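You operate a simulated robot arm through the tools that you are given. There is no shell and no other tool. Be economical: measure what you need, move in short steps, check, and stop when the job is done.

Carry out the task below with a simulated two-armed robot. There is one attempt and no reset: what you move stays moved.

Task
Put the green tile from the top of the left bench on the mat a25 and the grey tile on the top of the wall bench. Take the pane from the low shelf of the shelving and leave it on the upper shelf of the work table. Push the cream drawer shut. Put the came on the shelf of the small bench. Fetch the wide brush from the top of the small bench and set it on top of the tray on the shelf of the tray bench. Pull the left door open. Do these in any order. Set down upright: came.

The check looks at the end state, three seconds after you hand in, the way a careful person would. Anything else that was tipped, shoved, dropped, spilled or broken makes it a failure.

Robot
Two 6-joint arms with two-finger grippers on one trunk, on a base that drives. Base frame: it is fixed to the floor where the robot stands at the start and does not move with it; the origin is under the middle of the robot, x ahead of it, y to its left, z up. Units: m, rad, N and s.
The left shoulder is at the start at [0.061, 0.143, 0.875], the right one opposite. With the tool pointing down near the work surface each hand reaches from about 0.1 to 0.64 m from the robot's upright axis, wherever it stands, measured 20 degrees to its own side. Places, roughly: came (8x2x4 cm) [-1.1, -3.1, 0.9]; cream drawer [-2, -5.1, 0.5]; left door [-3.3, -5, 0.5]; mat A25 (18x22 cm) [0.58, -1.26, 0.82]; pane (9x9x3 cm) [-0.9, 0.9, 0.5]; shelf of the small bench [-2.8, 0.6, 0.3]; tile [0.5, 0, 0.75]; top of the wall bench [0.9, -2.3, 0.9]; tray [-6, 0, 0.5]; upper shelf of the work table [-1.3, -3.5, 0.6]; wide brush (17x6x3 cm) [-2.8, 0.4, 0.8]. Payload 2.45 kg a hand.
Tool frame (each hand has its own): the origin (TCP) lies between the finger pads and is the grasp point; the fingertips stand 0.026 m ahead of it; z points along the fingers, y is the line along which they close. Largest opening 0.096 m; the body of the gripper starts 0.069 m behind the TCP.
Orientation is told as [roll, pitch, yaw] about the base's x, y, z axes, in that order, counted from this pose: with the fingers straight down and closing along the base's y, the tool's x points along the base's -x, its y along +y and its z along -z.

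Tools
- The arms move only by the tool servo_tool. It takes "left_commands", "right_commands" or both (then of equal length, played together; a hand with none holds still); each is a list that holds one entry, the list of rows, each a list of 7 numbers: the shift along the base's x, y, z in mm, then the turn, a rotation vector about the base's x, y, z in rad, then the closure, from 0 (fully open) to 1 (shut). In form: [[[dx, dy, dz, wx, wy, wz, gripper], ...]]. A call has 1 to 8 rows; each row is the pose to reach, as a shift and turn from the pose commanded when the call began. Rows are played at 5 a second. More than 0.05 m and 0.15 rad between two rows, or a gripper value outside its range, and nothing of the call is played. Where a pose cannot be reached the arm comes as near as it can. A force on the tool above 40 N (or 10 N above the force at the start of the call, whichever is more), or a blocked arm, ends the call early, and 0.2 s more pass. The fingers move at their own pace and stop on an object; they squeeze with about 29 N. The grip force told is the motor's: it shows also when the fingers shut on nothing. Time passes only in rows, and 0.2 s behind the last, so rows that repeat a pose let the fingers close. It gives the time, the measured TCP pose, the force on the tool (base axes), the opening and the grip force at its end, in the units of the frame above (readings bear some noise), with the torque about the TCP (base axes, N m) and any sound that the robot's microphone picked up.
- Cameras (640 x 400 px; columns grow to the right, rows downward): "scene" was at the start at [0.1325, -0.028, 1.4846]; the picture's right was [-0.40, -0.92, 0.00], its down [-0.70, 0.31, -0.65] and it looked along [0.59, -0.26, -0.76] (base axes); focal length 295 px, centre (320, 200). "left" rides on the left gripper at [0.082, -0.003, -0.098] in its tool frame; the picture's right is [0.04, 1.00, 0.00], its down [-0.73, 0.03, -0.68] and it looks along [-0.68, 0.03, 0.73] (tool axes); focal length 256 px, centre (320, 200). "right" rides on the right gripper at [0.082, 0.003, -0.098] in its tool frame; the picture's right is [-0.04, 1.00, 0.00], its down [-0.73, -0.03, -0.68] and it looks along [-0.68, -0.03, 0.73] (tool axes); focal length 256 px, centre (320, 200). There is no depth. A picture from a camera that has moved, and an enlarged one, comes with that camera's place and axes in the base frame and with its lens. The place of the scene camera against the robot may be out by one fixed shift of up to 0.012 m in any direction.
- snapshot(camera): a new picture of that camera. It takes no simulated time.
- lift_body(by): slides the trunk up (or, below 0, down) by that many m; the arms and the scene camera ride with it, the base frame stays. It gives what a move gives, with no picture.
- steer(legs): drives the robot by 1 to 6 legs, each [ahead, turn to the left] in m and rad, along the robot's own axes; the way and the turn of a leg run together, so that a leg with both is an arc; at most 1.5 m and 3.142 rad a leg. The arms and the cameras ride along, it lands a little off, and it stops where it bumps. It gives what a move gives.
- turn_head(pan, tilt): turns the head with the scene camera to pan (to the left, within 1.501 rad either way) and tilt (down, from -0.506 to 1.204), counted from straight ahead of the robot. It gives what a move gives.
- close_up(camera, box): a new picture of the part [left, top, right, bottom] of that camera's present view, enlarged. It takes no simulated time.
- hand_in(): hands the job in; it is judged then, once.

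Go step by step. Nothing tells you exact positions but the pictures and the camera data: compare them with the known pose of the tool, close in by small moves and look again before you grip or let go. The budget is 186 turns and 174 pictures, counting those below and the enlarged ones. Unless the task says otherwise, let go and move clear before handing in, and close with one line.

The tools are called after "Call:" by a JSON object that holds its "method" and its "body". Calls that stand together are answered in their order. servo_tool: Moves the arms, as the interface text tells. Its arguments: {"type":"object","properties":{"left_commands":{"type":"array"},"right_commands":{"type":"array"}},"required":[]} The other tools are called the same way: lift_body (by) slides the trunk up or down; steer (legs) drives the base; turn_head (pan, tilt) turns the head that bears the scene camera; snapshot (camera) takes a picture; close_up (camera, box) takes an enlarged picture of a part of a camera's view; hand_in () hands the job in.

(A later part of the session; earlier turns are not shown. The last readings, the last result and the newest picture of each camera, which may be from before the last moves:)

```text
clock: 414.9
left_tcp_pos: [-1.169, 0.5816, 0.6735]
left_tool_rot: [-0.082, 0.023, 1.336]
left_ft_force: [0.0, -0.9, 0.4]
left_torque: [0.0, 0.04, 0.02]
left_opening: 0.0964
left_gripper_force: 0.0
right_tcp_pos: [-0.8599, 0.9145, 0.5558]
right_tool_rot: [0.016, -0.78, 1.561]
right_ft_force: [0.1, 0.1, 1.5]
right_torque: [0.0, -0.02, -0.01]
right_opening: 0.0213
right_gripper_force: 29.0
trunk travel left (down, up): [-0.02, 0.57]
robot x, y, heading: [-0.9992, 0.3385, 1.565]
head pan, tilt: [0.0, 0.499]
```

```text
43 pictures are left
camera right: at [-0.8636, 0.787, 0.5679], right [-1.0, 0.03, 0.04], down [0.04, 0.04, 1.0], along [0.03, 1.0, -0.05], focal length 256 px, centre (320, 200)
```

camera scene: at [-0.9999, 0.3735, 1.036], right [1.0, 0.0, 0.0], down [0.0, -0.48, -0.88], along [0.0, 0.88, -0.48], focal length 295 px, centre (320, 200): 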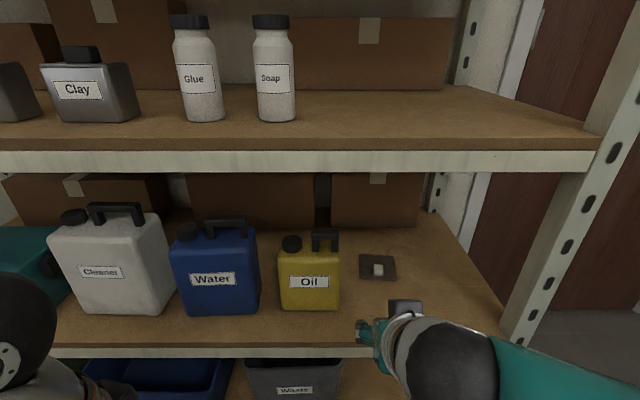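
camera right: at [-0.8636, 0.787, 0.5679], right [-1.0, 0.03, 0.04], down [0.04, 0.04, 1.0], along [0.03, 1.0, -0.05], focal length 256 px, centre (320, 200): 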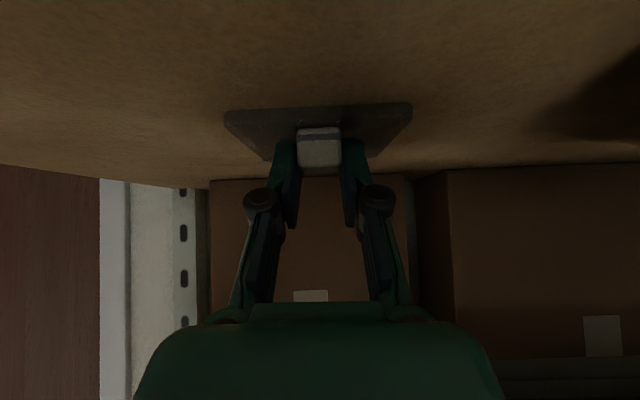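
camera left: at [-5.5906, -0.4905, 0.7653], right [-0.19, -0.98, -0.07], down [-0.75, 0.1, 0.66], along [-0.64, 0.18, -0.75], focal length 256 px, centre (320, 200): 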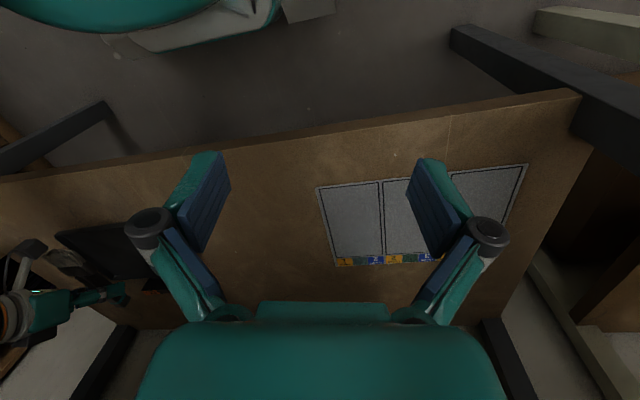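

Gripped (0.021). I lift it and look.

Call:
{"method": "servo_tool", "body": {"right_commands": [[[0, 0, 15, 0, 0, 0, 1], [0, 0, 40, 0, 0, 0, 1], [0, -10, 60, 0, 0, 0, 1], [0, -40, 75, 0, 0, 0, 1], [0, -80, 80, 0, 0, 0, 1]]]}}

Call:
{"method": "snapshot", "body": {"camera": "right"}}

```text
clock: 416.1
left_tcp_pos: [-1.1683, 0.5822, 0.6713]
left_tool_rot: [-0.083, 0.021, 1.335]
left_ft_force: [0.4, 0.1, -0.4]
left_torque: [-0.04, 0.0, -0.01]
left_opening: 0.0958
left_gripper_force: 0.0
right_tcp_pos: [-0.8607, 0.8328, 0.6354]
right_tool_rot: [0.016, -0.776, 1.559]
right_ft_force: [0.1, -0.3, -0.6]
right_torque: [-0.04, 0.02, 0.03]
right_opening: 0.021
right_gripper_force: 29.4
trunk travel left (down, up): [-0.02, 0.57]
robot x, y, heading: [-1.0021, 0.3385, 1.571]
head pan, tilt: [0.0, 0.499]
```

```text
42 pictures are left
camera right: at [-0.8635, 0.7063, 0.6473], right [-1.0, 0.03, 0.04], down [0.04, 0.04, 1.0], along [0.03, 1.0, -0.05], focal length 256 px, centre (320, 200)
```

right: 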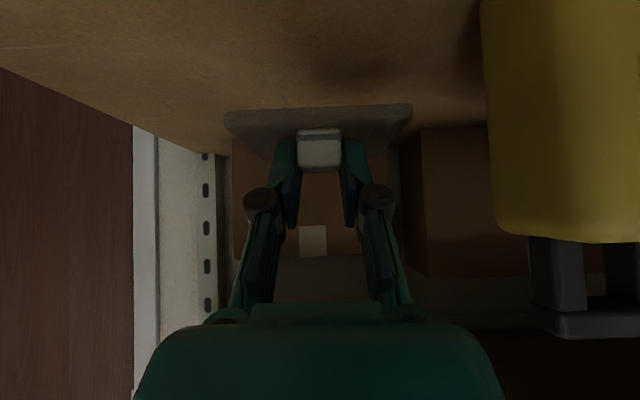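

The pane is held level. I back out of the shelving and raise the trunk for travel.

Call:
{"method": "steer", "body": {"legs": [[-0.33, 0]]}}

Call:
{"method": "lift_body", "body": {"by": 0.48}}

Call:
{"method": "steer", "body": {"legs": [[0, -0.8], [0, -0.76]]}}

```text
clock: 418.3
left_tcp_pos: [-1.1687, 0.2524, 0.6732]
left_tool_rot: [-0.082, 0.021, 1.335]
left_ft_force: [0.1, -0.1, -0.1]
left_torque: [-0.01, -0.01, -0.04]
left_opening: 0.096
left_gripper_force: 0.0
right_tcp_pos: [-0.8609, 0.5042, 0.6346]
right_tool_rot: [0.016, -0.78, 1.56]
right_ft_force: [0.1, -0.8, -2.1]
right_torque: [-0.03, 0.04, 0.0]
right_opening: 0.0211
right_gripper_force: 29.3
trunk travel left (down, up): [-0.02, 0.57]
robot x, y, heading: [-1.0034, 0.0087, 1.578]
head pan, tilt: [0.0, 0.499]
```

```text
refused: 0.48 is not a number from -0.4 to 0.4
```

```text
clock: 422.9
left_tcp_pos: [-0.7857, 0.2143, 0.6732]
left_tool_rot: [-0.081, 0.02, -0.076]
left_ft_force: [-0.1, 0.7, -0.1]
left_torque: [0.0, 0.03, -0.01]
left_opening: 0.0961
left_gripper_force: 0.0
right_tcp_pos: [-0.4855, -0.0498, 0.6363]
right_tool_rot: [0.018, -0.778, 0.146]
right_ft_force: [0.6, 0.3, -0.4]
right_torque: [0.0, 0.01, 0.02]
right_opening: 0.0213
right_gripper_force: 28.9
trunk travel left (down, up): [-0.02, 0.57]
robot x, y, heading: [-1.0075, 0.0504, 0.14]
head pan, tilt: [0.0, 0.499]
stopped in leg 2: the robot was blocked; the commanded pose is now the measured one
```

Call:
{"method": "lift_body", "body": {"by": 0.4}}

Call:
{"method": "steer", "body": {"legs": [[0, -0.18], [0.88, 0]]}}

Call:
{"method": "steer", "body": {"legs": [[0, -0.8], [0, -0.72]]}}

```text
clock: 426.7
left_tcp_pos: [-0.785, 0.2147, 1.0744]
left_tool_rot: [-0.083, 0.023, -0.074]
left_ft_force: [-0.2, 0.1, 0.3]
left_torque: [-0.01, -0.01, 0.02]
left_opening: 0.0958
left_gripper_force: 0.1
right_tcp_pos: [-0.4866, -0.0489, 1.0362]
right_tool_rot: [0.018, -0.778, 0.147]
right_ft_force: [-0.9, -0.3, -0.7]
right_torque: [-0.02, 0.05, 0.01]
right_opening: 0.0216
right_gripper_force: 29.2
trunk travel left (down, up): [-0.42, 0.17]
robot x, y, heading: [-1.0043, 0.0468, 0.145]
head pan, tilt: [0.0, 0.499]
```

```text
clock: 432.1
left_tcp_pos: [0.1171, 0.1492, 1.0734]
left_tool_rot: [-0.084, 0.019, -0.244]
left_ft_force: [0.5, 0.9, 0.7]
left_torque: [0.03, -0.02, -0.02]
left_opening: 0.0961
left_gripper_force: 0.0
right_tcp_pos: [0.365, -0.1616, 1.0363]
right_tool_rot: [0.015, -0.779, -0.023]
right_ft_force: [-0.1, 0.1, -0.9]
right_torque: [-0.02, 0.03, 0.0]
right_opening: 0.0213
right_gripper_force: 29.0
trunk travel left (down, up): [-0.42, 0.17]
robot x, y, heading: [-0.1275, 0.0236, -0.025]
head pan, tilt: [0.0, 0.499]
```

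```text
clock: 436.3
left_tcp_pos: [0.0739, -0.168, 1.0744]
left_tool_rot: [-0.081, 0.023, -1.473]
left_ft_force: [-1.0, -0.6, -0.1]
left_torque: [0.04, 0.01, -0.04]
left_opening: 0.0961
left_gripper_force: 0.0
right_tcp_pos: [-0.1332, -0.5076, 1.0365]
right_tool_rot: [0.018, -0.777, -1.25]
right_ft_force: [-0.4, 0.7, 0.2]
right_torque: [0.0, 0.01, 0.02]
right_opening: 0.0214
right_gripper_force: 29.1
trunk travel left (down, up): [-0.42, 0.17]
robot x, y, heading: [-0.1035, 0.0301, -1.267]
head pan, tilt: [0.0, 0.499]
stopped in leg 2: the robot was blocked; the commanded pose is now the measured one
```

Call:
{"method": "steer", "body": {"legs": [[0, -0.32]]}}

```text
clock: 437.8
left_tcp_pos: [0.0041, -0.2119, 1.0731]
left_tool_rot: [-0.082, 0.022, -1.792]
left_ft_force: [-0.3, -0.6, -1.1]
left_torque: [0.03, -0.01, 0.02]
left_opening: 0.0961
left_gripper_force: 0.1
right_tcp_pos: [-0.3007, -0.4695, 1.0359]
right_tool_rot: [0.015, -0.779, -1.57]
right_ft_force: [0.6, 0.4, -0.8]
right_torque: [0.02, -0.02, -0.01]
right_opening: 0.0211
right_gripper_force: 29.4
trunk travel left (down, up): [-0.42, 0.17]
robot x, y, heading: [-0.0943, 0.0293, -1.583]
head pan, tilt: [0.0, 0.499]
```

Call:
{"method": "steer", "body": {"legs": [[0, 0.04], [1.45, 0], [1.45, 0], [1.45, 0]]}}

```text
clock: 459.3
left_tcp_pos: [0.2177, -4.5442, 1.0748]
left_tool_rot: [-0.079, 0.022, -1.726]
left_ft_force: [0.2, -0.9, -0.6]
left_torque: [0.02, -0.02, -0.02]
left_opening: 0.096
left_gripper_force: 0.0
right_tcp_pos: [-0.0685, -4.8235, 1.0374]
right_tool_rot: [0.015, -0.777, -1.501]
right_ft_force: [0.4, -0.4, -1.5]
right_torque: [0.04, 0.03, -0.01]
right_opening: 0.0213
right_gripper_force: 29.3
trunk travel left (down, up): [-0.42, 0.17]
robot x, y, heading: [0.1073, -4.308, -1.516]
head pan, tilt: [0.0, 0.499]
```

Call:
{"method": "steer", "body": {"legs": [[0, -0.8], [0, -0.5]]}}

Call:
{"method": "steer", "body": {"legs": [[0, -0.32]]}}

```text
clock: 461.0
left_tcp_pos: [0.1382, -4.5717, 1.0762]
left_tool_rot: [-0.076, 0.019, -2.069]
left_ft_force: [2.8, -0.5, -1.2]
left_torque: [-0.09, 0.43, -0.33]
left_opening: 0.0961
left_gripper_force: 0.1
right_tcp_pos: [-0.224, -4.7387, 1.0395]
right_tool_rot: [0.014, -0.777, -1.831]
right_ft_force: [-0.2, 0.7, -1.2]
right_torque: [0.01, -0.04, 0.01]
right_opening: 0.0215
right_gripper_force: 28.9
trunk travel left (down, up): [-0.42, 0.17]
robot x, y, heading: [0.1143, -4.3115, -1.837]
head pan, tilt: [0.0, 0.499]
stopped in leg 1: the force on the tool passed its limit at 45 N (the readings are from after the stop); the commanded pose is now the measured one
```

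```text
clock: 462.0
left_tcp_pos: [0.1143, -4.5729, 1.078]
left_tool_rot: [-0.074, 0.019, -2.178]
left_ft_force: [-0.1, -0.3, 0.2]
left_torque: [0.06, 0.02, 0.03]
left_opening: 0.096
left_gripper_force: 0.1
right_tcp_pos: [-0.266, -4.7008, 1.0378]
right_tool_rot: [0.017, -0.778, -1.936]
right_ft_force: [0.1, -0.2, -1.4]
right_torque: [0.02, -0.01, 0.02]
right_opening: 0.0214
right_gripper_force: 29.3
trunk travel left (down, up): [-0.42, 0.17]
robot x, y, heading: [0.1159, -4.3137, -1.934]
head pan, tilt: [0.0, 0.499]
stopped in leg 1: the force on the tool passed its limit at 46 N (the readings are from after the stop); the commanded pose is now the measured one
```

The left arm touches something. I look to the left before moving on.

Call:
{"method": "turn_head", "body": {"pan": 1.1, "tilt": 0.6}}

Call:
{"method": "snapshot", "body": {"camera": "scene"}}

```text
clock: 463.3
left_tcp_pos: [0.1127, -4.5724, 1.0782]
left_tool_rot: [-0.075, 0.021, -2.179]
left_ft_force: [-0.5, 0.1, -0.3]
left_torque: [0.0, -0.02, 0.01]
left_opening: 0.096
left_gripper_force: 0.1
right_tcp_pos: [-0.2662, -4.7005, 1.038]
right_tool_rot: [0.015, -0.779, -1.938]
right_ft_force: [0.8, -0.2, 0.5]
right_torque: [0.0, -0.02, 0.01]
right_opening: 0.0213
right_gripper_force: 28.9
trunk travel left (down, up): [-0.42, 0.17]
robot x, y, heading: [0.1196, -4.3135, -1.933]
head pan, tilt: [1.1, 0.6]
```

```text
41 pictures are left
camera scene: at [0.1549, -4.431, 1.4269], right [-0.74, -0.67, 0.0], down [-0.38, 0.42, -0.83], along [0.55, -0.61, -0.56], focal length 295 px, centre (320, 200)
```

scene: 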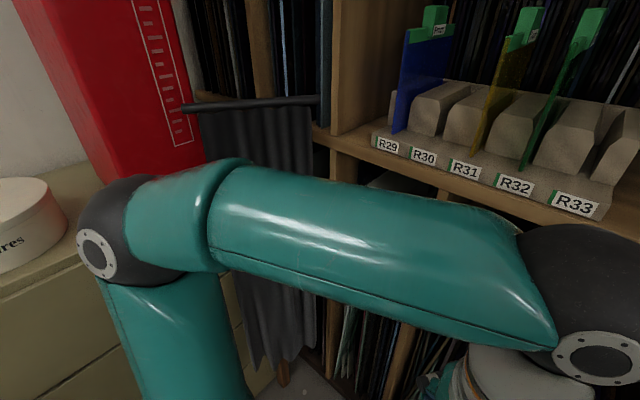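

The left elbow is crowded by the cabinet and hanging cloth. I undo the turn, back up north and turn farther west of it.

Call:
{"method": "steer", "body": {"legs": [[0, 0.35], [-0.35, 0]]}}

Call:
{"method": "steer", "body": {"legs": [[0, -0.65], [0.3, 0]]}}

Call:
{"method": "snapshot", "body": {"camera": "scene"}}

```text
clock: 467.1
left_tcp_pos: [0.2117, -4.2091, 1.0782]
left_tool_rot: [-0.068, 0.021, -1.837]
left_ft_force: [1.5, 0.6, -1.1]
left_torque: [-0.06, 0.26, -0.26]
left_opening: 0.0959
left_gripper_force: 0.0
right_tcp_pos: [-0.1037, -4.4607, 1.0393]
right_tool_rot: [0.016, -0.777, -1.585]
right_ft_force: [-1.3, 0.2, -0.4]
right_torque: [0.02, 0.0, 0.03]
right_opening: 0.0214
right_gripper_force: 28.7
trunk travel left (down, up): [-0.42, 0.17]
robot x, y, heading: [0.1244, -3.9648, -1.59]
head pan, tilt: [1.1, 0.6]
stopped in leg 2: the force on the tool passed its limit at 45 N (the readings are from after the stop); the commanded pose is now the measured one
```

```text
clock: 469.9
left_tcp_pos: [0.0261, -4.2225, 1.0806]
left_tool_rot: [-0.073, 0.015, -2.491]
left_ft_force: [-0.4, 0.5, -0.3]
left_torque: [0.02, -0.03, -0.04]
left_opening: 0.0958
left_gripper_force: 0.0
right_tcp_pos: [-0.373, -4.2251, 1.0402]
right_tool_rot: [0.019, -0.776, -2.256]
right_ft_force: [-0.5, -0.1, -0.7]
right_torque: [0.03, -0.05, 0.0]
right_opening: 0.0214
right_gripper_force: 29.5
trunk travel left (down, up): [-0.42, 0.17]
robot x, y, heading: [0.1258, -3.9894, -2.273]
head pan, tilt: [1.1, 0.6]
stopped in leg 2: the force on the tool passed its limit at 50 N (the readings are from after the stop); the commanded pose is now the measured one
```

```text
40 pictures are left
camera scene: at [0.1209, -4.1116, 1.4265], right [-0.92, -0.38, 0.0], down [-0.22, 0.52, -0.82], along [0.32, -0.76, -0.57], focal length 295 px, centre (320, 200)
```

scene: 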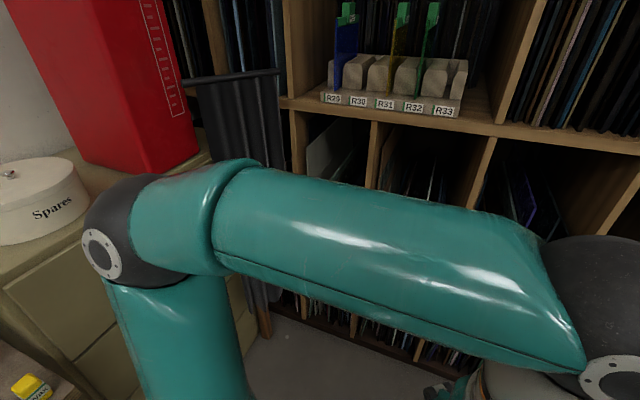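

The force is the left hand brushing the robot's own body (it is tucked too close). I move it 8 cm forward.

Call:
{"method": "servo_tool", "body": {"left_commands": [[[-18, -21, 0, 0, 0, 0, 0], [-36, -42, 0, 0, 0, 0, 0], [-54, -64, 0, 0, 0, 0, 0]]]}}

Call:
{"method": "steer", "body": {"legs": [[0.35, 0]]}}

Call:
{"method": "steer", "body": {"legs": [[0, -0.5]]}}

Call:
{"method": "steer", "body": {"legs": [[0, -0.37]]}}

```text
clock: 470.7
left_tcp_pos: [-0.0268, -4.2863, 1.0802]
left_tool_rot: [-0.073, 0.015, -2.49]
left_ft_force: [0.7, -0.1, 0.2]
left_torque: [0.02, 0.0, 0.0]
left_opening: 0.0959
left_gripper_force: 0.1
right_tcp_pos: [-0.3741, -4.2246, 1.0405]
right_tool_rot: [0.02, -0.782, -2.255]
right_ft_force: [-0.1, -0.2, -0.9]
right_torque: [-0.02, -0.02, 0.0]
right_opening: 0.021
right_gripper_force: 29.2
trunk travel left (down, up): [-0.42, 0.17]
robot x, y, heading: [0.1265, -3.985, -2.274]
head pan, tilt: [1.1, 0.6]
```

```text
clock: 473.0
left_tcp_pos: [-0.2533, -4.5544, 1.0806]
left_tool_rot: [-0.073, 0.014, -2.494]
left_ft_force: [0.0, 0.1, -0.8]
left_torque: [0.08, -0.05, 0.01]
left_opening: 0.0958
left_gripper_force: 0.1
right_tcp_pos: [-0.6015, -4.4913, 1.0416]
right_tool_rot: [0.019, -0.78, -2.257]
right_ft_force: [-0.2, -0.2, -0.8]
right_torque: [0.01, -0.02, 0.0]
right_opening: 0.0213
right_gripper_force: 28.5
trunk travel left (down, up): [-0.42, 0.17]
robot x, y, heading: [-0.1045, -4.2535, -2.279]
head pan, tilt: [1.1, 0.6]
```

```text
clock: 475.0
left_tcp_pos: [-0.3844, -4.4432, 1.0811]
left_tool_rot: [-0.073, 0.014, -2.994]
left_ft_force: [-0.4, 1.0, -1.0]
left_torque: [-0.01, -0.01, 0.0]
left_opening: 0.0959
left_gripper_force: 0.0
right_tcp_pos: [-0.6576, -4.2204, 1.0414]
right_tool_rot: [0.018, -0.78, -2.763]
right_ft_force: [1.1, 0.4, -1.3]
right_torque: [0.03, -0.05, 0.03]
right_opening: 0.0213
right_gripper_force: 29.1
trunk travel left (down, up): [-0.42, 0.17]
robot x, y, heading: [-0.1024, -4.2694, -2.786]
head pan, tilt: [1.1, 0.6]
```

```text
clock: 476.6
left_tcp_pos: [-0.4278, -4.326, 1.0812]
left_tool_rot: [-0.072, 0.015, 2.913]
left_ft_force: [0.0, -0.2, 0.9]
left_torque: [0.0, -0.01, 0.0]
left_opening: 0.0958
left_gripper_force: 0.0
right_tcp_pos: [-0.6014, -4.021, 1.0423]
right_tool_rot: [0.018, -0.78, -3.137]
right_ft_force: [-0.1, -0.5, -0.7]
right_torque: [0.0, -0.01, -0.03]
right_opening: 0.021
right_gripper_force: 28.5
trunk travel left (down, up): [-0.42, 0.17]
robot x, y, heading: [-0.0997, -4.2784, 3.13]
head pan, tilt: [1.1, 0.6]
```

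Now I drive west to x≈-1.4 and turn to face the work table's south side.

Call:
{"method": "steer", "body": {"legs": [[1.3, 0], [0, -0.75]]}}

Call:
{"method": "steer", "body": {"legs": [[0, -0.6]]}}

Call:
{"method": "turn_head", "body": {"pan": 0.0, "tilt": 0.6}}

```text
clock: 485.3
left_tcp_pos: [-1.6865, -4.0943, 1.0817]
left_tool_rot: [-0.074, 0.014, 2.228]
left_ft_force: [0.4, -0.4, 0.8]
left_torque: [-0.03, 0.02, 0.0]
left_opening: 0.0964
left_gripper_force: 0.2
right_tcp_pos: [-1.627, -3.7484, 1.0428]
right_tool_rot: [0.021, -0.779, 2.461]
right_ft_force: [0.3, -0.5, -1.0]
right_torque: [0.0, -0.05, -0.02]
right_opening: 0.0211
right_gripper_force: 29.1
trunk travel left (down, up): [-0.42, 0.17]
robot x, y, heading: [-1.4158, -4.2782, 2.439]
head pan, tilt: [1.1, 0.6]
stopped in leg 2: the robot was blocked; the commanded pose is now the measured one
```

```text
clock: 487.6
left_tcp_pos: [-1.5357, -3.9717, 1.0841]
left_tool_rot: [-0.075, 0.016, 1.634]
left_ft_force: [-0.5, -0.3, 0.3]
left_torque: [0.0, 0.0, -0.01]
left_opening: 0.096
left_gripper_force: 0.0
right_tcp_pos: [-1.2919, -3.7174, 1.0441]
right_tool_rot: [0.02, -0.779, 1.872]
right_ft_force: [-0.1, -0.5, -0.6]
right_torque: [-0.05, 0.0, -0.03]
right_opening: 0.0215
right_gripper_force: 29.2
trunk travel left (down, up): [-0.42, 0.17]
robot x, y, heading: [-1.4356, -4.2846, 1.846]
head pan, tilt: [1.1, 0.6]
stopped in leg 1: the robot was blocked; the commanded pose is now the measured one
```

```text
clock: 488.9
left_tcp_pos: [-1.5368, -3.9727, 1.0835]
left_tool_rot: [-0.074, 0.012, 1.633]
left_ft_force: [0.0, -0.2, -0.6]
left_torque: [-0.02, -0.02, -0.01]
left_opening: 0.0961
left_gripper_force: 0.1
right_tcp_pos: [-1.2933, -3.7183, 1.0449]
right_tool_rot: [0.017, -0.78, 1.872]
right_ft_force: [-0.1, 0.2, -1.1]
right_torque: [-0.08, -0.04, 0.04]
right_opening: 0.0212
right_gripper_force: 29.0
trunk travel left (down, up): [-0.42, 0.17]
robot x, y, heading: [-1.4358, -4.2867, 1.844]
head pan, tilt: [0.0, 0.6]
```

The right hand is over the table top, so I back away before straightening.

Call:
{"method": "steer", "body": {"legs": [[-0.15, 0], [0, -0.28]]}}

Call:
{"method": "snapshot", "body": {"camera": "scene"}}

```text
clock: 491.3
left_tcp_pos: [-1.4057, -4.0988, 1.0829]
left_tool_rot: [-0.073, 0.013, 1.357]
left_ft_force: [-0.2, 0.9, 0.1]
left_torque: [-0.02, -0.01, 0.0]
left_opening: 0.0956
left_gripper_force: 0.1
right_tcp_pos: [-1.1021, -3.9221, 1.0435]
right_tool_rot: [0.02, -0.781, 1.591]
right_ft_force: [-0.1, 0.2, -0.8]
right_torque: [0.0, 0.01, -0.01]
right_opening: 0.0212
right_gripper_force: 29.5
trunk travel left (down, up): [-0.42, 0.17]
robot x, y, heading: [-1.4, -4.4281, 1.566]
head pan, tilt: [0.0, 0.6]
```

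```text
39 pictures are left
camera scene: at [-1.4019, -4.2757, 1.4268], right [1.0, 0.0, 0.0], down [0.0, -0.57, -0.82], along [0.0, 0.82, -0.57], focal length 295 px, centre (320, 200)
```

scene: 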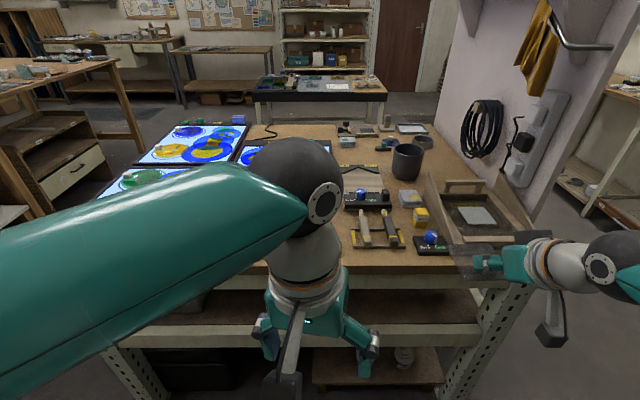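

I see the upper shelf (front edge y≈-3.77, z≈0.6) under a beam at ~0.785. I lower the trunk here, clear of the table, and look.

Call:
{"method": "lift_body", "body": {"by": -0.36}}

Call:
{"method": "turn_head", "body": {"pan": -0.3, "tilt": 0.5}}

Call:
{"method": "snapshot", "body": {"camera": "scene"}}

Call:
{"method": "snapshot", "body": {"camera": "right"}}

```text
clock: 494.8
left_tcp_pos: [-1.406, -4.0994, 0.7232]
left_tool_rot: [-0.073, 0.011, 1.355]
left_ft_force: [0.5, 0.7, -0.1]
left_torque: [0.01, 0.02, -0.01]
left_opening: 0.0957
left_gripper_force: 0.1
right_tcp_pos: [-1.102, -3.9229, 0.6843]
right_tool_rot: [0.02, -0.778, 1.593]
right_ft_force: [0.2, 0.6, -1.2]
right_torque: [-0.05, 0.06, 0.01]
right_opening: 0.0214
right_gripper_force: 29.6
trunk travel left (down, up): [-0.06, 0.53]
robot x, y, heading: [-1.4028, -4.4309, 1.568]
head pan, tilt: [0.0, 0.6]
```

```text
clock: 495.6
left_tcp_pos: [-1.4046, -4.1002, 0.7235]
left_tool_rot: [-0.072, 0.012, 1.356]
left_ft_force: [-0.3, 0.0, -0.4]
left_torque: [-0.01, 0.0, -0.01]
left_opening: 0.0961
left_gripper_force: 0.1
right_tcp_pos: [-1.1022, -3.9216, 0.6847]
right_tool_rot: [0.019, -0.78, 1.592]
right_ft_force: [-0.1, 0.5, -0.5]
right_torque: [0.02, 0.0, 0.0]
right_opening: 0.0212
right_gripper_force: 29.2
trunk travel left (down, up): [-0.06, 0.53]
robot x, y, heading: [-1.4046, -4.4276, 1.567]
head pan, tilt: [-0.3, 0.499]
```

```text
38 pictures are left
camera scene: at [-1.375, -4.2776, 1.0759], right [0.95, -0.3, 0.0], down [-0.14, -0.46, -0.88], along [0.26, 0.84, -0.48], focal length 295 px, centre (320, 200)
```

scene: 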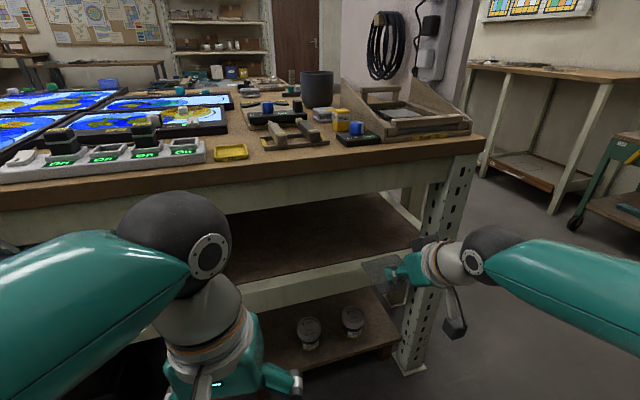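

```text
37 pictures are left
camera right: at [-1.1009, -4.0497, 0.697], right [-1.0, -0.01, 0.04], down [0.04, 0.05, 1.0], along [-0.01, 1.0, -0.04], focal length 256 px, centre (320, 200)
```

right: 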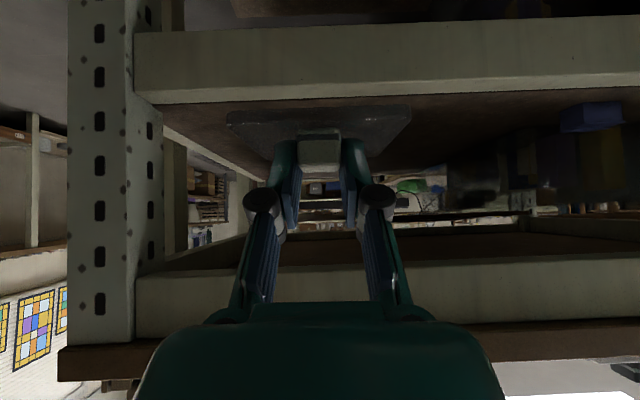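

Rail top/shelf ≈0.57, apron bottom ≈0.757. I lower the hand to 0.635, then drive the pane straight in just behind the front rail.

Call:
{"method": "servo_tool", "body": {"right_commands": [[[-10, 0, -25, 0, 0, 0, 1], [-20, 0, -47, 0, 0, 0, 1]]]}}

Call:
{"method": "steer", "body": {"legs": [[0.15, 0]]}}

Call:
{"method": "snapshot", "body": {"camera": "scene"}}

Call:
{"method": "snapshot", "body": {"camera": "right"}}

```text
clock: 496.2
left_tcp_pos: [-1.4058, -4.0992, 0.7233]
left_tool_rot: [-0.074, 0.013, 1.356]
left_ft_force: [0.1, -0.2, 0.1]
left_torque: [0.03, 0.01, -0.03]
left_opening: 0.0959
left_gripper_force: 0.1
right_tcp_pos: [-1.1215, -3.9218, 0.6372]
right_tool_rot: [0.02, -0.781, 1.592]
right_ft_force: [-0.8, -0.6, -0.6]
right_torque: [-0.03, -0.01, 0.0]
right_opening: 0.0212
right_gripper_force: 28.8
trunk travel left (down, up): [-0.06, 0.53]
robot x, y, heading: [-1.4039, -4.429, 1.564]
head pan, tilt: [-0.3, 0.499]
```

```text
clock: 497.6
left_tcp_pos: [-1.4045, -3.9494, 0.7245]
left_tool_rot: [-0.073, 0.012, 1.355]
left_ft_force: [-0.1, -0.5, 0.2]
left_torque: [-0.01, -0.03, -0.01]
left_opening: 0.096
left_gripper_force: 0.1
right_tcp_pos: [-1.1213, -3.7719, 0.6373]
right_tool_rot: [0.02, -0.779, 1.594]
right_ft_force: [0.5, 0.9, -0.6]
right_torque: [0.0, 0.01, 0.03]
right_opening: 0.0213
right_gripper_force: 28.3
trunk travel left (down, up): [-0.06, 0.53]
robot x, y, heading: [-1.3995, -4.279, 1.567]
head pan, tilt: [-0.3, 0.499]
```

```text
36 pictures are left
camera scene: at [-1.3745, -4.1271, 1.0759], right [0.95, -0.3, 0.0], down [-0.14, -0.46, -0.88], along [0.26, 0.84, -0.48], focal length 295 px, centre (320, 200)
```

scene: 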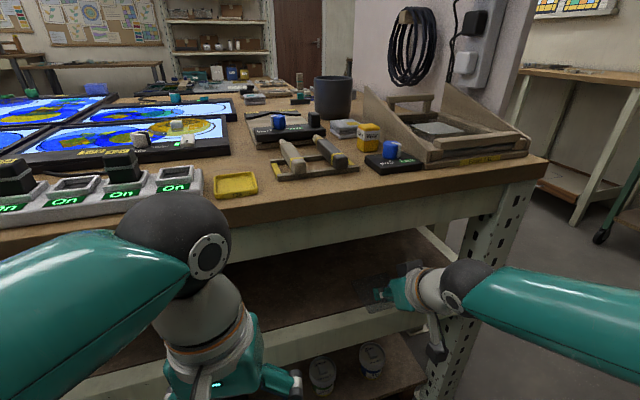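

```text
35 pictures are left
camera right: at [-1.1205, -3.8988, 0.6503], right [-1.0, -0.01, 0.04], down [0.04, 0.05, 1.0], along [-0.01, 1.0, -0.04], focal length 256 px, centre (320, 200)
```

right: 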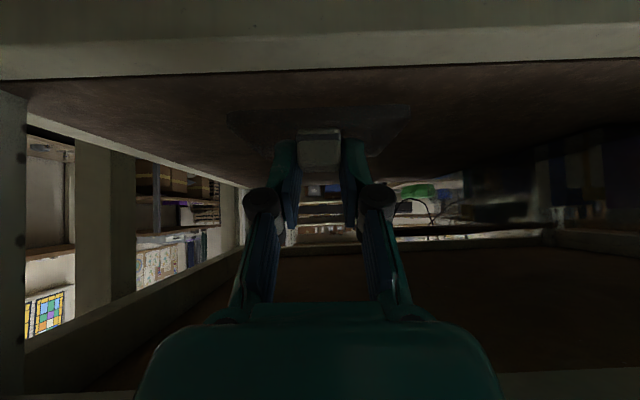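

Clear so far. I go 6.5 cm further in.

Call:
{"method": "steer", "body": {"legs": [[0.065, 0]]}}

Call:
{"method": "servo_tool", "body": {"right_commands": [[[0, 0, -8, 0, 0, 0, 1], [0, 0, -14, 0, 0, 0, 1], [0, 0, -20, 0, 0, 0, 1], [0, 0, -25, 0, 0, 0, 1], [0, 0, -30, 0, 0, 0, 1]]]}}

Call:
{"method": "close_up", "body": {"camera": "scene", "box": [300, 210, 500, 350]}}

```text
clock: 498.6
left_tcp_pos: [-1.4043, -3.8842, 0.7246]
left_tool_rot: [-0.072, 0.013, 1.356]
left_ft_force: [-0.5, 0.3, 0.1]
left_torque: [0.02, 0.0, 0.0]
left_opening: 0.0961
left_gripper_force: 0.0
right_tcp_pos: [-1.1211, -3.7058, 0.6384]
right_tool_rot: [0.018, -0.78, 1.594]
right_ft_force: [0.3, 0.0, -1.0]
right_torque: [-0.04, -0.01, 0.04]
right_opening: 0.0212
right_gripper_force: 29.2
trunk travel left (down, up): [-0.06, 0.53]
robot x, y, heading: [-1.4063, -4.2102, 1.566]
head pan, tilt: [-0.3, 0.499]
```

```text
clock: 499.8
left_tcp_pos: [-1.407, -3.8835, 0.7244]
left_tool_rot: [-0.072, 0.013, 1.357]
left_ft_force: [-0.4, 0.7, -0.6]
left_torque: [0.0, -0.01, 0.05]
left_opening: 0.0959
left_gripper_force: 0.2
right_tcp_pos: [-1.1233, -3.7047, 0.6087]
right_tool_rot: [0.017, -0.778, 1.594]
right_ft_force: [0.3, -0.3, 0.0]
right_torque: [-0.01, -0.03, 0.02]
right_opening: 0.0216
right_gripper_force: 29.0
trunk travel left (down, up): [-0.06, 0.53]
robot x, y, heading: [-1.4038, -4.2113, 1.568]
head pan, tilt: [-0.3, 0.499]
```

```text
2.86 times, centred on (400, 280) of scene
camera zoom: at [-1.3743, -4.0614, 1.0759], right [0.95, -0.3, 0.0], down [-0.14, -0.46, -0.88], along [0.26, 0.84, -0.48], focal length 844 px, centre (91, -29)
```

zoom: 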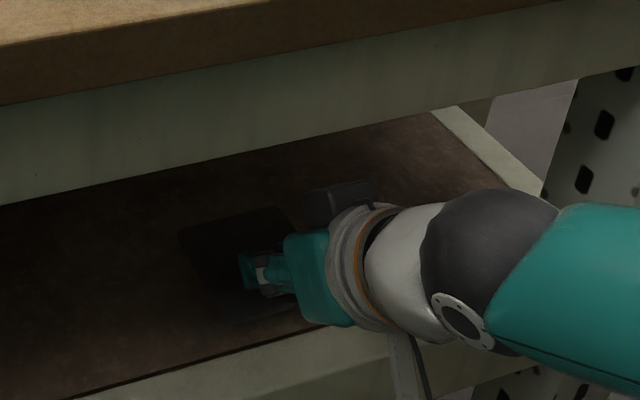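

Call:
{"method": "servo_tool", "body": {"right_commands": [[[0, 0, -5, 0, 0, 0, 1], [0, 0, -9, 0, 0, 0, 1], [0, 0, -13, 0, 0, 0, 1], [0, 0, -17, 0, 0, 0, 1], [0, 0, -21, 0, 0, 0, 1], [0, 0, -21, 0, 0, 0, 1]]]}}

```text
clock: 501.2
left_tcp_pos: [-1.4054, -3.8849, 0.7259]
left_tool_rot: [-0.074, 0.013, 1.355]
left_ft_force: [0.3, -0.4, -0.2]
left_torque: [0.01, -0.02, 0.0]
left_opening: 0.0958
left_gripper_force: 0.0
right_tcp_pos: [-1.1224, -3.7058, 0.5881]
right_tool_rot: [0.019, -0.78, 1.592]
right_ft_force: [1.3, 0.8, 0.4]
right_torque: [-0.03, 0.03, 0.0]
right_opening: 0.0216
right_gripper_force: 28.9
trunk travel left (down, up): [-0.06, 0.53]
robot x, y, heading: [-1.4036, -4.2147, 1.568]
head pan, tilt: [-0.3, 0.499]
```

Call:
{"method": "servo_tool", "body": {"right_commands": [[[0, 0, -4, 0, 0, 0, 1], [0, 0, -8, 0, 0, 0, 1], [0, 0, -12, 0, 0, 0, 1], [0, 0, -16, 0, 0, 0, 1], [0, 0, -20, 0, 0, 0, 1], [0, 0, -20, 0, 0, 0, 1]]]}}

Call:
{"method": "close_up", "body": {"camera": "scene", "box": [300, 210, 500, 350]}}

```text
clock: 502.1
left_tcp_pos: [-1.4051, -3.8846, 0.7256]
left_tool_rot: [-0.077, 0.014, 1.36]
left_ft_force: [-0.2, -0.3, 0.0]
left_torque: [-0.04, -0.04, -0.01]
left_opening: 0.0958
left_gripper_force: 0.0
right_tcp_pos: [-1.1222, -3.7026, 0.5834]
right_tool_rot: [0.015, -0.801, 1.596]
right_ft_force: [1.4, 2.6, 12.4]
right_torque: [-0.06, -0.26, 0.01]
right_opening: 0.0212
right_gripper_force: 28.9
trunk travel left (down, up): [-0.06, 0.53]
robot x, y, heading: [-1.4035, -4.2124, 1.568]
head pan, tilt: [-0.3, 0.499]
stopped in row 4 (right hand): the force on the tool passed its limit at 44 N (the readings are from after the stop); the commanded pose is now the measured one
```

```text
2.86 times, centred on (400, 280) of scene
camera zoom: at [-1.3748, -4.0622, 1.0758], right [0.95, -0.3, 0.0], down [-0.14, -0.46, -0.88], along [0.26, 0.84, -0.48], focal length 844 px, centre (91, -29)
```

zoom: 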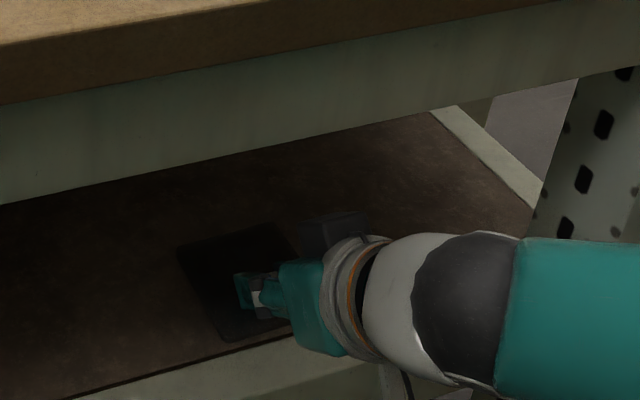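

Contact made near the front of the shelf. I lift slightly, move 14 mm further in, and set it down again.

Call:
{"method": "servo_tool", "body": {"right_commands": [[[0, 0, 8, -0.02, 0, 0, 1], [0, 7, 8, -0.02, 0, 0, 1], [0, 14, 8, -0.02, 0, 0, 1], [0, 14, 4, -0.02, 0, 0, 1], [0, 14, 1, -0.02, 0, 0, 1], [0, 14, -2, -0.02, 0, 0, 1], [0, 14, -4, -0.02, 0, 0, 1]]]}}

Call:
{"method": "close_up", "body": {"camera": "scene", "box": [300, 210, 500, 350]}}

```text
clock: 503.7
left_tcp_pos: [-1.406, -3.885, 0.7277]
left_tool_rot: [-0.074, 0.009, 1.356]
left_ft_force: [-0.8, -0.4, -0.6]
left_torque: [0.0, -0.04, 0.01]
left_opening: 0.0961
left_gripper_force: 0.0
right_tcp_pos: [-1.1217, -3.6887, 0.5837]
right_tool_rot: [0.016, -0.788, 1.593]
right_ft_force: [1.6, -4.5, 38.7]
right_torque: [-0.05, -0.33, -0.03]
right_opening: 0.0215
right_gripper_force: 29.1
trunk travel left (down, up): [-0.06, 0.53]
robot x, y, heading: [-1.406, -4.2121, 1.565]
head pan, tilt: [-0.3, 0.499]
```

```text
2.86 times, centred on (400, 280) of scene
camera zoom: at [-1.3755, -4.0645, 1.077], right [0.95, -0.3, 0.0], down [-0.14, -0.45, -0.88], along [0.26, 0.84, -0.48], focal length 844 px, centre (91, -29)
```

zoom: 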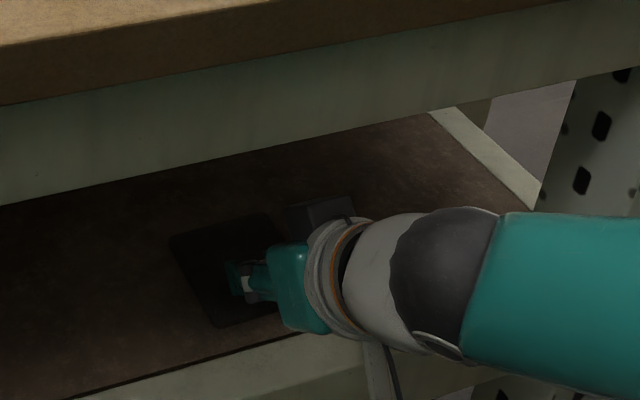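

Now the pane is well inside. I relieve the pressure, open, rise a little and back the robot out.

Call:
{"method": "servo_tool", "body": {"right_commands": [[[0, 0, 3, 0, 0, 0, 1], [0, 0, 3, 0, 0, 0, 0.6], [0, 0, 3, 0, 0, 0, 0.45], [0, 0, 3, 0, 0, 0, 0.45], [0, 0, 15, 0, 0, 0, 0.45], [0, -10, 30, 0, 0, 0, 0.45]]]}}

Call:
{"method": "steer", "body": {"legs": [[-0.25, 0]]}}

Call:
{"method": "close_up", "body": {"camera": "scene", "box": [260, 190, 460, 330]}}

```text
clock: 505.1
left_tcp_pos: [-1.406, -3.8841, 0.7259]
left_tool_rot: [-0.075, 0.012, 1.356]
left_ft_force: [-0.9, -0.2, -0.5]
left_torque: [0.02, 0.0, 0.01]
left_opening: 0.0964
left_gripper_force: 0.2
right_tcp_pos: [-1.1223, -3.6993, 0.605]
right_tool_rot: [0.02, -0.773, 1.593]
right_ft_force: [0.0, 0.3, -0.1]
right_torque: [0.0, 0.06, -0.01]
right_opening: 0.0527
right_gripper_force: 0.0
trunk travel left (down, up): [-0.06, 0.53]
robot x, y, heading: [-1.4015, -4.212, 1.566]
head pan, tilt: [-0.3, 0.499]
```

```text
clock: 506.9
left_tcp_pos: [-1.4066, -4.132, 0.7257]
left_tool_rot: [-0.075, 0.013, 1.357]
left_ft_force: [0.0, -0.4, -0.5]
left_torque: [0.02, -0.03, 0.01]
left_opening: 0.0961
left_gripper_force: 0.1
right_tcp_pos: [-1.1221, -3.9486, 0.6068]
right_tool_rot: [0.018, -0.775, 1.593]
right_ft_force: [0.5, 0.4, -0.9]
right_torque: [-0.01, 0.03, -0.01]
right_opening: 0.0527
right_gripper_force: 0.1
trunk travel left (down, up): [-0.06, 0.53]
robot x, y, heading: [-1.4029, -4.4618, 1.568]
head pan, tilt: [-0.3, 0.499]
```

```text
2.86 times, centred on (360, 260) of scene
camera zoom: at [-1.3751, -4.3109, 1.0759], right [0.95, -0.3, 0.0], down [-0.14, -0.46, -0.88], along [0.26, 0.84, -0.48], focal length 844 px, centre (206, 29)
```

zoom: 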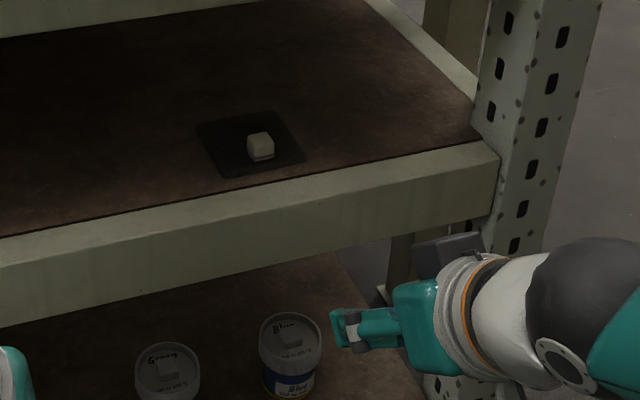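

The pane lies flat on the upper shelf. Last is the came: I raise the trunk, tuck the right hand and drive back around the east end.

Call:
{"method": "lift_body", "body": {"by": 0.4}}

Call:
{"method": "servo_tool", "body": {"right_commands": [[[-40, -10, 0, 0, 0, 0, 0.45], [-80, -30, 0, 0, 0, 0, 0.45], [-120, -50, 0, 0, 0, 0, 0.45]]]}}

Call:
{"method": "steer", "body": {"legs": [[0, -0.8], [0, -0.7]]}}

```text
clock: 510.8
left_tcp_pos: [-1.4067, -4.1332, 1.1265]
left_tool_rot: [-0.074, 0.012, 1.357]
left_ft_force: [0.1, 0.0, -0.6]
left_torque: [-0.05, 0.0, 0.0]
left_opening: 0.0961
left_gripper_force: 0.0
right_tcp_pos: [-1.1226, -3.9485, 1.0065]
right_tool_rot: [0.019, -0.773, 1.594]
right_ft_force: [-0.2, 0.3, 0.1]
right_torque: [0.03, 0.02, 0.0]
right_opening: 0.0529
right_gripper_force: 0.1
trunk travel left (down, up): [-0.46, 0.13]
robot x, y, heading: [-1.4047, -4.4596, 1.563]
head pan, tilt: [-0.3, 0.499]
```

```text
clock: 511.6
left_tcp_pos: [-1.4052, -4.1333, 1.126]
left_tool_rot: [-0.074, 0.012, 1.356]
left_ft_force: [-0.2, 0.4, -0.7]
left_torque: [0.01, -0.01, 0.02]
left_opening: 0.0956
left_gripper_force: 0.0
right_tcp_pos: [-1.2427, -3.9981, 1.0073]
right_tool_rot: [0.018, -0.773, 1.596]
right_ft_force: [0.2, 0.3, -0.4]
right_torque: [0.01, -0.03, -0.03]
right_opening: 0.0531
right_gripper_force: 0.0
trunk travel left (down, up): [-0.46, 0.13]
robot x, y, heading: [-1.4076, -4.4618, 1.565]
head pan, tilt: [-0.3, 0.499]
```

```text
clock: 515.5
left_tcp_pos: [-1.1111, -4.308, 1.1267]
left_tool_rot: [-0.075, 0.012, 0.259]
left_ft_force: [-0.2, -1.0, -0.3]
left_torque: [-0.01, 0.02, 0.0]
left_opening: 0.096
left_gripper_force: 0.1
right_tcp_pos: [-0.914, -4.3914, 1.007]
right_tool_rot: [0.021, -0.773, 0.494]
right_ft_force: [0.2, 0.0, -0.2]
right_torque: [0.03, 0.01, 0.02]
right_opening: 0.0526
right_gripper_force: 0.1
trunk travel left (down, up): [-0.46, 0.13]
robot x, y, heading: [-1.4158, -4.4317, 0.457]
head pan, tilt: [-0.3, 0.499]
stopped in leg 2: the robot was blocked; the commanded pose is now the measured one
```

Call:
{"method": "steer", "body": {"legs": [[0, -0.39]]}}

Call:
{"method": "steer", "body": {"legs": [[1.35, 0]]}}

```text
clock: 517.2
left_tcp_pos: [-1.0861, -4.4333, 1.1273]
left_tool_rot: [-0.075, 0.012, -0.127]
left_ft_force: [0.2, -0.6, -0.2]
left_torque: [-0.01, 0.03, 0.03]
left_opening: 0.0962
left_gripper_force: 0.1
right_tcp_pos: [-0.9371, -4.5838, 1.0072]
right_tool_rot: [0.018, -0.775, 0.106]
right_ft_force: [0.5, -0.4, -0.8]
right_torque: [0.01, 0.01, 0.01]
right_opening: 0.0525
right_gripper_force: 0.0
trunk travel left (down, up): [-0.46, 0.13]
robot x, y, heading: [-1.4179, -4.4192, 0.072]
head pan, tilt: [-0.3, 0.499]
```

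```text
clock: 524.0
left_tcp_pos: [0.254, -4.3284, 1.1272]
left_tool_rot: [-0.075, 0.012, -0.116]
left_ft_force: [0.2, 1.1, -0.5]
left_torque: [0.02, 0.0, 0.01]
left_opening: 0.0959
left_gripper_force: 0.0
right_tcp_pos: [0.4035, -4.4785, 1.0076]
right_tool_rot: [0.02, -0.775, 0.117]
right_ft_force: [0.9, -1.0, 0.2]
right_torque: [0.0, 0.03, 0.02]
right_opening: 0.0527
right_gripper_force: 0.0
trunk travel left (down, up): [-0.46, 0.13]
robot x, y, heading: [-0.079, -4.3176, 0.08]
head pan, tilt: [-0.3, 0.499]
```

Call:
{"method": "steer", "body": {"legs": [[0, 0.75]]}}

Call:
{"method": "steer", "body": {"legs": [[0, 0.74]]}}

```text
clock: 526.6
left_tcp_pos: [0.1714, -4.1005, 1.1274]
left_tool_rot: [-0.077, 0.011, 0.628]
left_ft_force: [0.8, -0.2, 1.1]
left_torque: [-0.01, 0.02, 0.04]
left_opening: 0.0962
left_gripper_force: 0.1
right_tcp_pos: [0.3847, -4.1082, 1.0082]
right_tool_rot: [0.02, -0.776, 0.864]
right_ft_force: [0.3, 0.8, 0.0]
right_torque: [-0.04, 0.01, 0.0]
right_opening: 0.0529
right_gripper_force: 0.0
trunk travel left (down, up): [-0.46, 0.13]
robot x, y, heading: [-0.0611, -4.3328, 0.828]
head pan, tilt: [-0.3, 0.499]
```

```text
clock: 529.2
left_tcp_pos: [-0.048, -4.0017, 1.1286]
left_tool_rot: [-0.075, 0.014, 1.37]
left_ft_force: [-0.3, 0.2, -0.2]
left_torque: [-0.03, 0.0, 0.0]
left_opening: 0.0962
left_gripper_force: 0.0
right_tcp_pos: [0.113, -3.8646, 1.0078]
right_tool_rot: [0.019, -0.775, 1.605]
right_ft_force: [-0.6, 0.6, -0.1]
right_torque: [-0.01, 0.01, 0.01]
right_opening: 0.0528
right_gripper_force: 0.1
trunk travel left (down, up): [-0.46, 0.13]
robot x, y, heading: [-0.036, -4.3356, 1.559]
head pan, tilt: [-0.3, 0.499]
```

Call:
{"method": "steer", "body": {"legs": [[1.1, 0], [1.1, 0]]}}

Call:
{"method": "steer", "body": {"legs": [[0, 0.75]]}}

Call:
{"method": "steer", "body": {"legs": [[0, 0.8]]}}

```text
clock: 540.4
left_tcp_pos: [-0.0267, -1.7786, 1.128]
left_tool_rot: [-0.074, 0.013, 1.376]
left_ft_force: [0.1, -0.8, -0.3]
left_torque: [-0.04, 0.0, 0.02]
left_opening: 0.0958
left_gripper_force: 0.0
right_tcp_pos: [0.1328, -1.6405, 1.0087]
right_tool_rot: [0.019, -0.775, 1.609]
right_ft_force: [-0.2, -1.0, 0.4]
right_torque: [-0.01, -0.05, -0.03]
right_opening: 0.0528
right_gripper_force: 0.0
trunk travel left (down, up): [-0.46, 0.13]
robot x, y, heading: [-0.0174, -2.1115, 1.566]
head pan, tilt: [-0.3, 0.499]
```

```text
clock: 543.0
left_tcp_pos: [-0.2497, -1.8733, 1.1289]
left_tool_rot: [-0.075, 0.013, 2.117]
left_ft_force: [0.2, 1.1, 0.6]
left_torque: [0.01, -0.02, 0.04]
left_opening: 0.096
left_gripper_force: 0.0
right_tcp_pos: [-0.2231, -1.6636, 1.0095]
right_tool_rot: [0.019, -0.774, 2.353]
right_ft_force: [-0.3, -0.5, -0.1]
right_torque: [0.02, -0.02, 0.05]
right_opening: 0.0526
right_gripper_force: 0.0
trunk travel left (down, up): [-0.46, 0.13]
robot x, y, heading: [0.0019, -2.0961, 2.309]
head pan, tilt: [-0.3, 0.499]
```

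```text
clock: 545.7
left_tcp_pos: [-0.3328, -2.1214, 1.13]
left_tool_rot: [-0.075, 0.013, 2.921]
left_ft_force: [0.0, 0.4, -0.3]
left_torque: [-0.02, 0.0, 0.01]
left_opening: 0.0961
left_gripper_force: 0.0
right_tcp_pos: [-0.4667, -1.9552, 1.0102]
right_tool_rot: [0.019, -0.775, -3.126]
right_ft_force: [0.7, -0.2, 0.5]
right_torque: [-0.01, -0.02, -0.02]
right_opening: 0.0528
right_gripper_force: 0.1
trunk travel left (down, up): [-0.46, 0.13]
robot x, y, heading: [0.001, -2.0664, 3.112]
head pan, tilt: [-0.3, 0.499]
```

Call:
{"method": "steer", "body": {"legs": [[1.05, 0], [0, 0.75]]}}

Call:
{"method": "steer", "body": {"legs": [[0, 0.8]]}}

Call:
{"method": "turn_head", "body": {"pan": 0.0, "tilt": 0.7}}

```text
clock: 553.5
left_tcp_pos: [-1.2641, -2.292, 1.1299]
left_tool_rot: [-0.077, 0.01, -2.618]
left_ft_force: [0.4, 0.0, -0.3]
left_torque: [0.01, 0.01, 0.01]
left_opening: 0.096
left_gripper_force: 0.1
right_tcp_pos: [-1.4755, -2.2611, 1.0096]
right_tool_rot: [0.018, -0.774, -2.383]
right_ft_force: [-0.8, -0.3, -0.5]
right_torque: [0.03, -0.04, 0.02]
right_opening: 0.053
right_gripper_force: 0.0
trunk travel left (down, up): [-0.46, 0.13]
robot x, y, heading: [-1.0701, -2.0138, -2.432]
head pan, tilt: [-0.3, 0.499]
```

```text
clock: 556.2
left_tcp_pos: [-1.0052, -2.3482, 1.1307]
left_tool_rot: [-0.074, 0.013, -1.822]
left_ft_force: [0.2, -0.4, 0.2]
left_torque: [-0.02, 0.02, 0.01]
left_opening: 0.096
left_gripper_force: 0.0
right_tcp_pos: [-1.1757, -2.4774, 1.011]
right_tool_rot: [0.019, -0.776, -1.588]
right_ft_force: [-0.4, 0.6, 0.7]
right_torque: [0.01, 0.0, 0.02]
right_opening: 0.0527
right_gripper_force: 0.1
trunk travel left (down, up): [-0.46, 0.13]
robot x, y, heading: [-1.0966, -2.0144, -1.646]
head pan, tilt: [-0.3, 0.499]
```

```text
clock: 557.0
left_tcp_pos: [-1.0066, -2.3484, 1.1313]
left_tool_rot: [-0.074, 0.011, -1.824]
left_ft_force: [-1.1, -0.7, -0.2]
left_torque: [-0.01, -0.02, 0.0]
left_opening: 0.096
left_gripper_force: 0.0
right_tcp_pos: [-1.1764, -2.4767, 1.0112]
right_tool_rot: [0.019, -0.776, -1.59]
right_ft_force: [-0.3, 0.4, 0.1]
right_torque: [0.03, -0.02, 0.02]
right_opening: 0.0527
right_gripper_force: 0.1
trunk travel left (down, up): [-0.46, 0.13]
robot x, y, heading: [-1.0967, -2.0086, -1.642]
head pan, tilt: [0.0, 0.7]
```

I adjust heading a touch and drive up to the table.

Call:
{"method": "steer", "body": {"legs": [[0, 0.15], [0.45, 0]]}}

Call:
{"method": "snapshot", "body": {"camera": "scene"}}

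Call:
{"method": "snapshot", "body": {"camera": "right"}}

```text
clock: 560.5
left_tcp_pos: [-0.923, -2.7819, 1.1294]
left_tool_rot: [-0.073, 0.015, -1.676]
left_ft_force: [-0.4, -0.4, 0.1]
left_torque: [-0.01, 0.01, -0.01]
left_opening: 0.0961
left_gripper_force: 0.0
right_tcp_pos: [-1.0716, -2.935, 1.0103]
right_tool_rot: [0.02, -0.774, -1.443]
right_ft_force: [0.9, -0.5, -0.7]
right_torque: [0.04, 0.02, 0.02]
right_opening: 0.0531
right_gripper_force: 0.0
trunk travel left (down, up): [-0.46, 0.13]
robot x, y, heading: [-1.0603, -2.4609, -1.5]
head pan, tilt: [0.0, 0.7]
```

```text
30 pictures are left
camera scene: at [-1.0482, -2.604, 1.4581], right [-1.0, -0.07, 0.0], down [-0.05, 0.64, -0.76], along [0.06, -0.76, -0.64], focal length 295 px, centre (320, 200)
```

scene: 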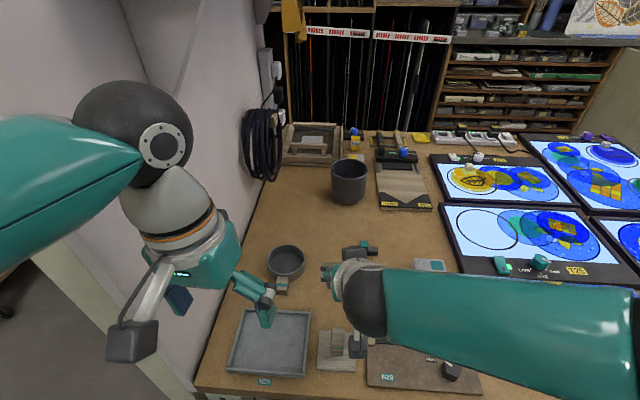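

```text
29 pictures are left
camera right: at [-1.0867, -2.8084, 1.0235], right [0.99, 0.11, 0.04], down [-0.04, -0.06, 1.0], along [0.12, -0.99, -0.05], focal length 256 px, centre (320, 200)
```

right: 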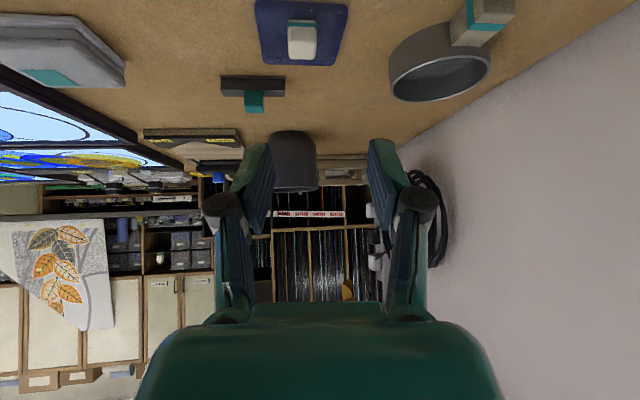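

Came knob at about (-1.121,-3.11,0.889). I bring the right hand near it.

Call:
{"method": "servo_tool", "body": {"right_commands": [[[-15, -25, -15, 0, 0, -0.04, 0.45], [-30, -50, -30, 0, 0, -0.09, 0.4], [-50, -80, -45, 0, 0, -0.13, 0.4], [-50, -100, -60, 0, 0, -0.13, 0.4]]]}}

Call:
{"method": "snapshot", "body": {"camera": "right"}}

```text
clock: 561.5
left_tcp_pos: [-0.9225, -2.7827, 1.1321]
left_tool_rot: [-0.074, 0.014, -1.675]
left_ft_force: [0.5, 0.0, 0.1]
left_torque: [-0.01, -0.01, 0.01]
left_opening: 0.096
left_gripper_force: 0.2
right_tcp_pos: [-1.1223, -3.0349, 0.9515]
right_tool_rot: [0.019, -0.775, -1.571]
right_ft_force: [-0.3, -0.3, 0.3]
right_torque: [-0.03, -0.02, -0.01]
right_opening: 0.0576
right_gripper_force: 0.1
trunk travel left (down, up): [-0.46, 0.13]
robot x, y, heading: [-1.0582, -2.46, -1.503]
head pan, tilt: [0.0, 0.7]
```

```text
28 pictures are left
camera right: at [-1.1203, -2.9078, 0.9639], right [1.0, -0.02, 0.04], down [-0.04, -0.05, 1.0], along [-0.01, -1.0, -0.05], focal length 256 px, centre (320, 200)
```

right: 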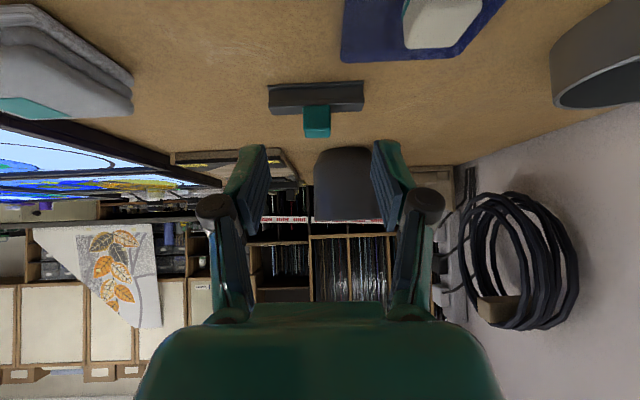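

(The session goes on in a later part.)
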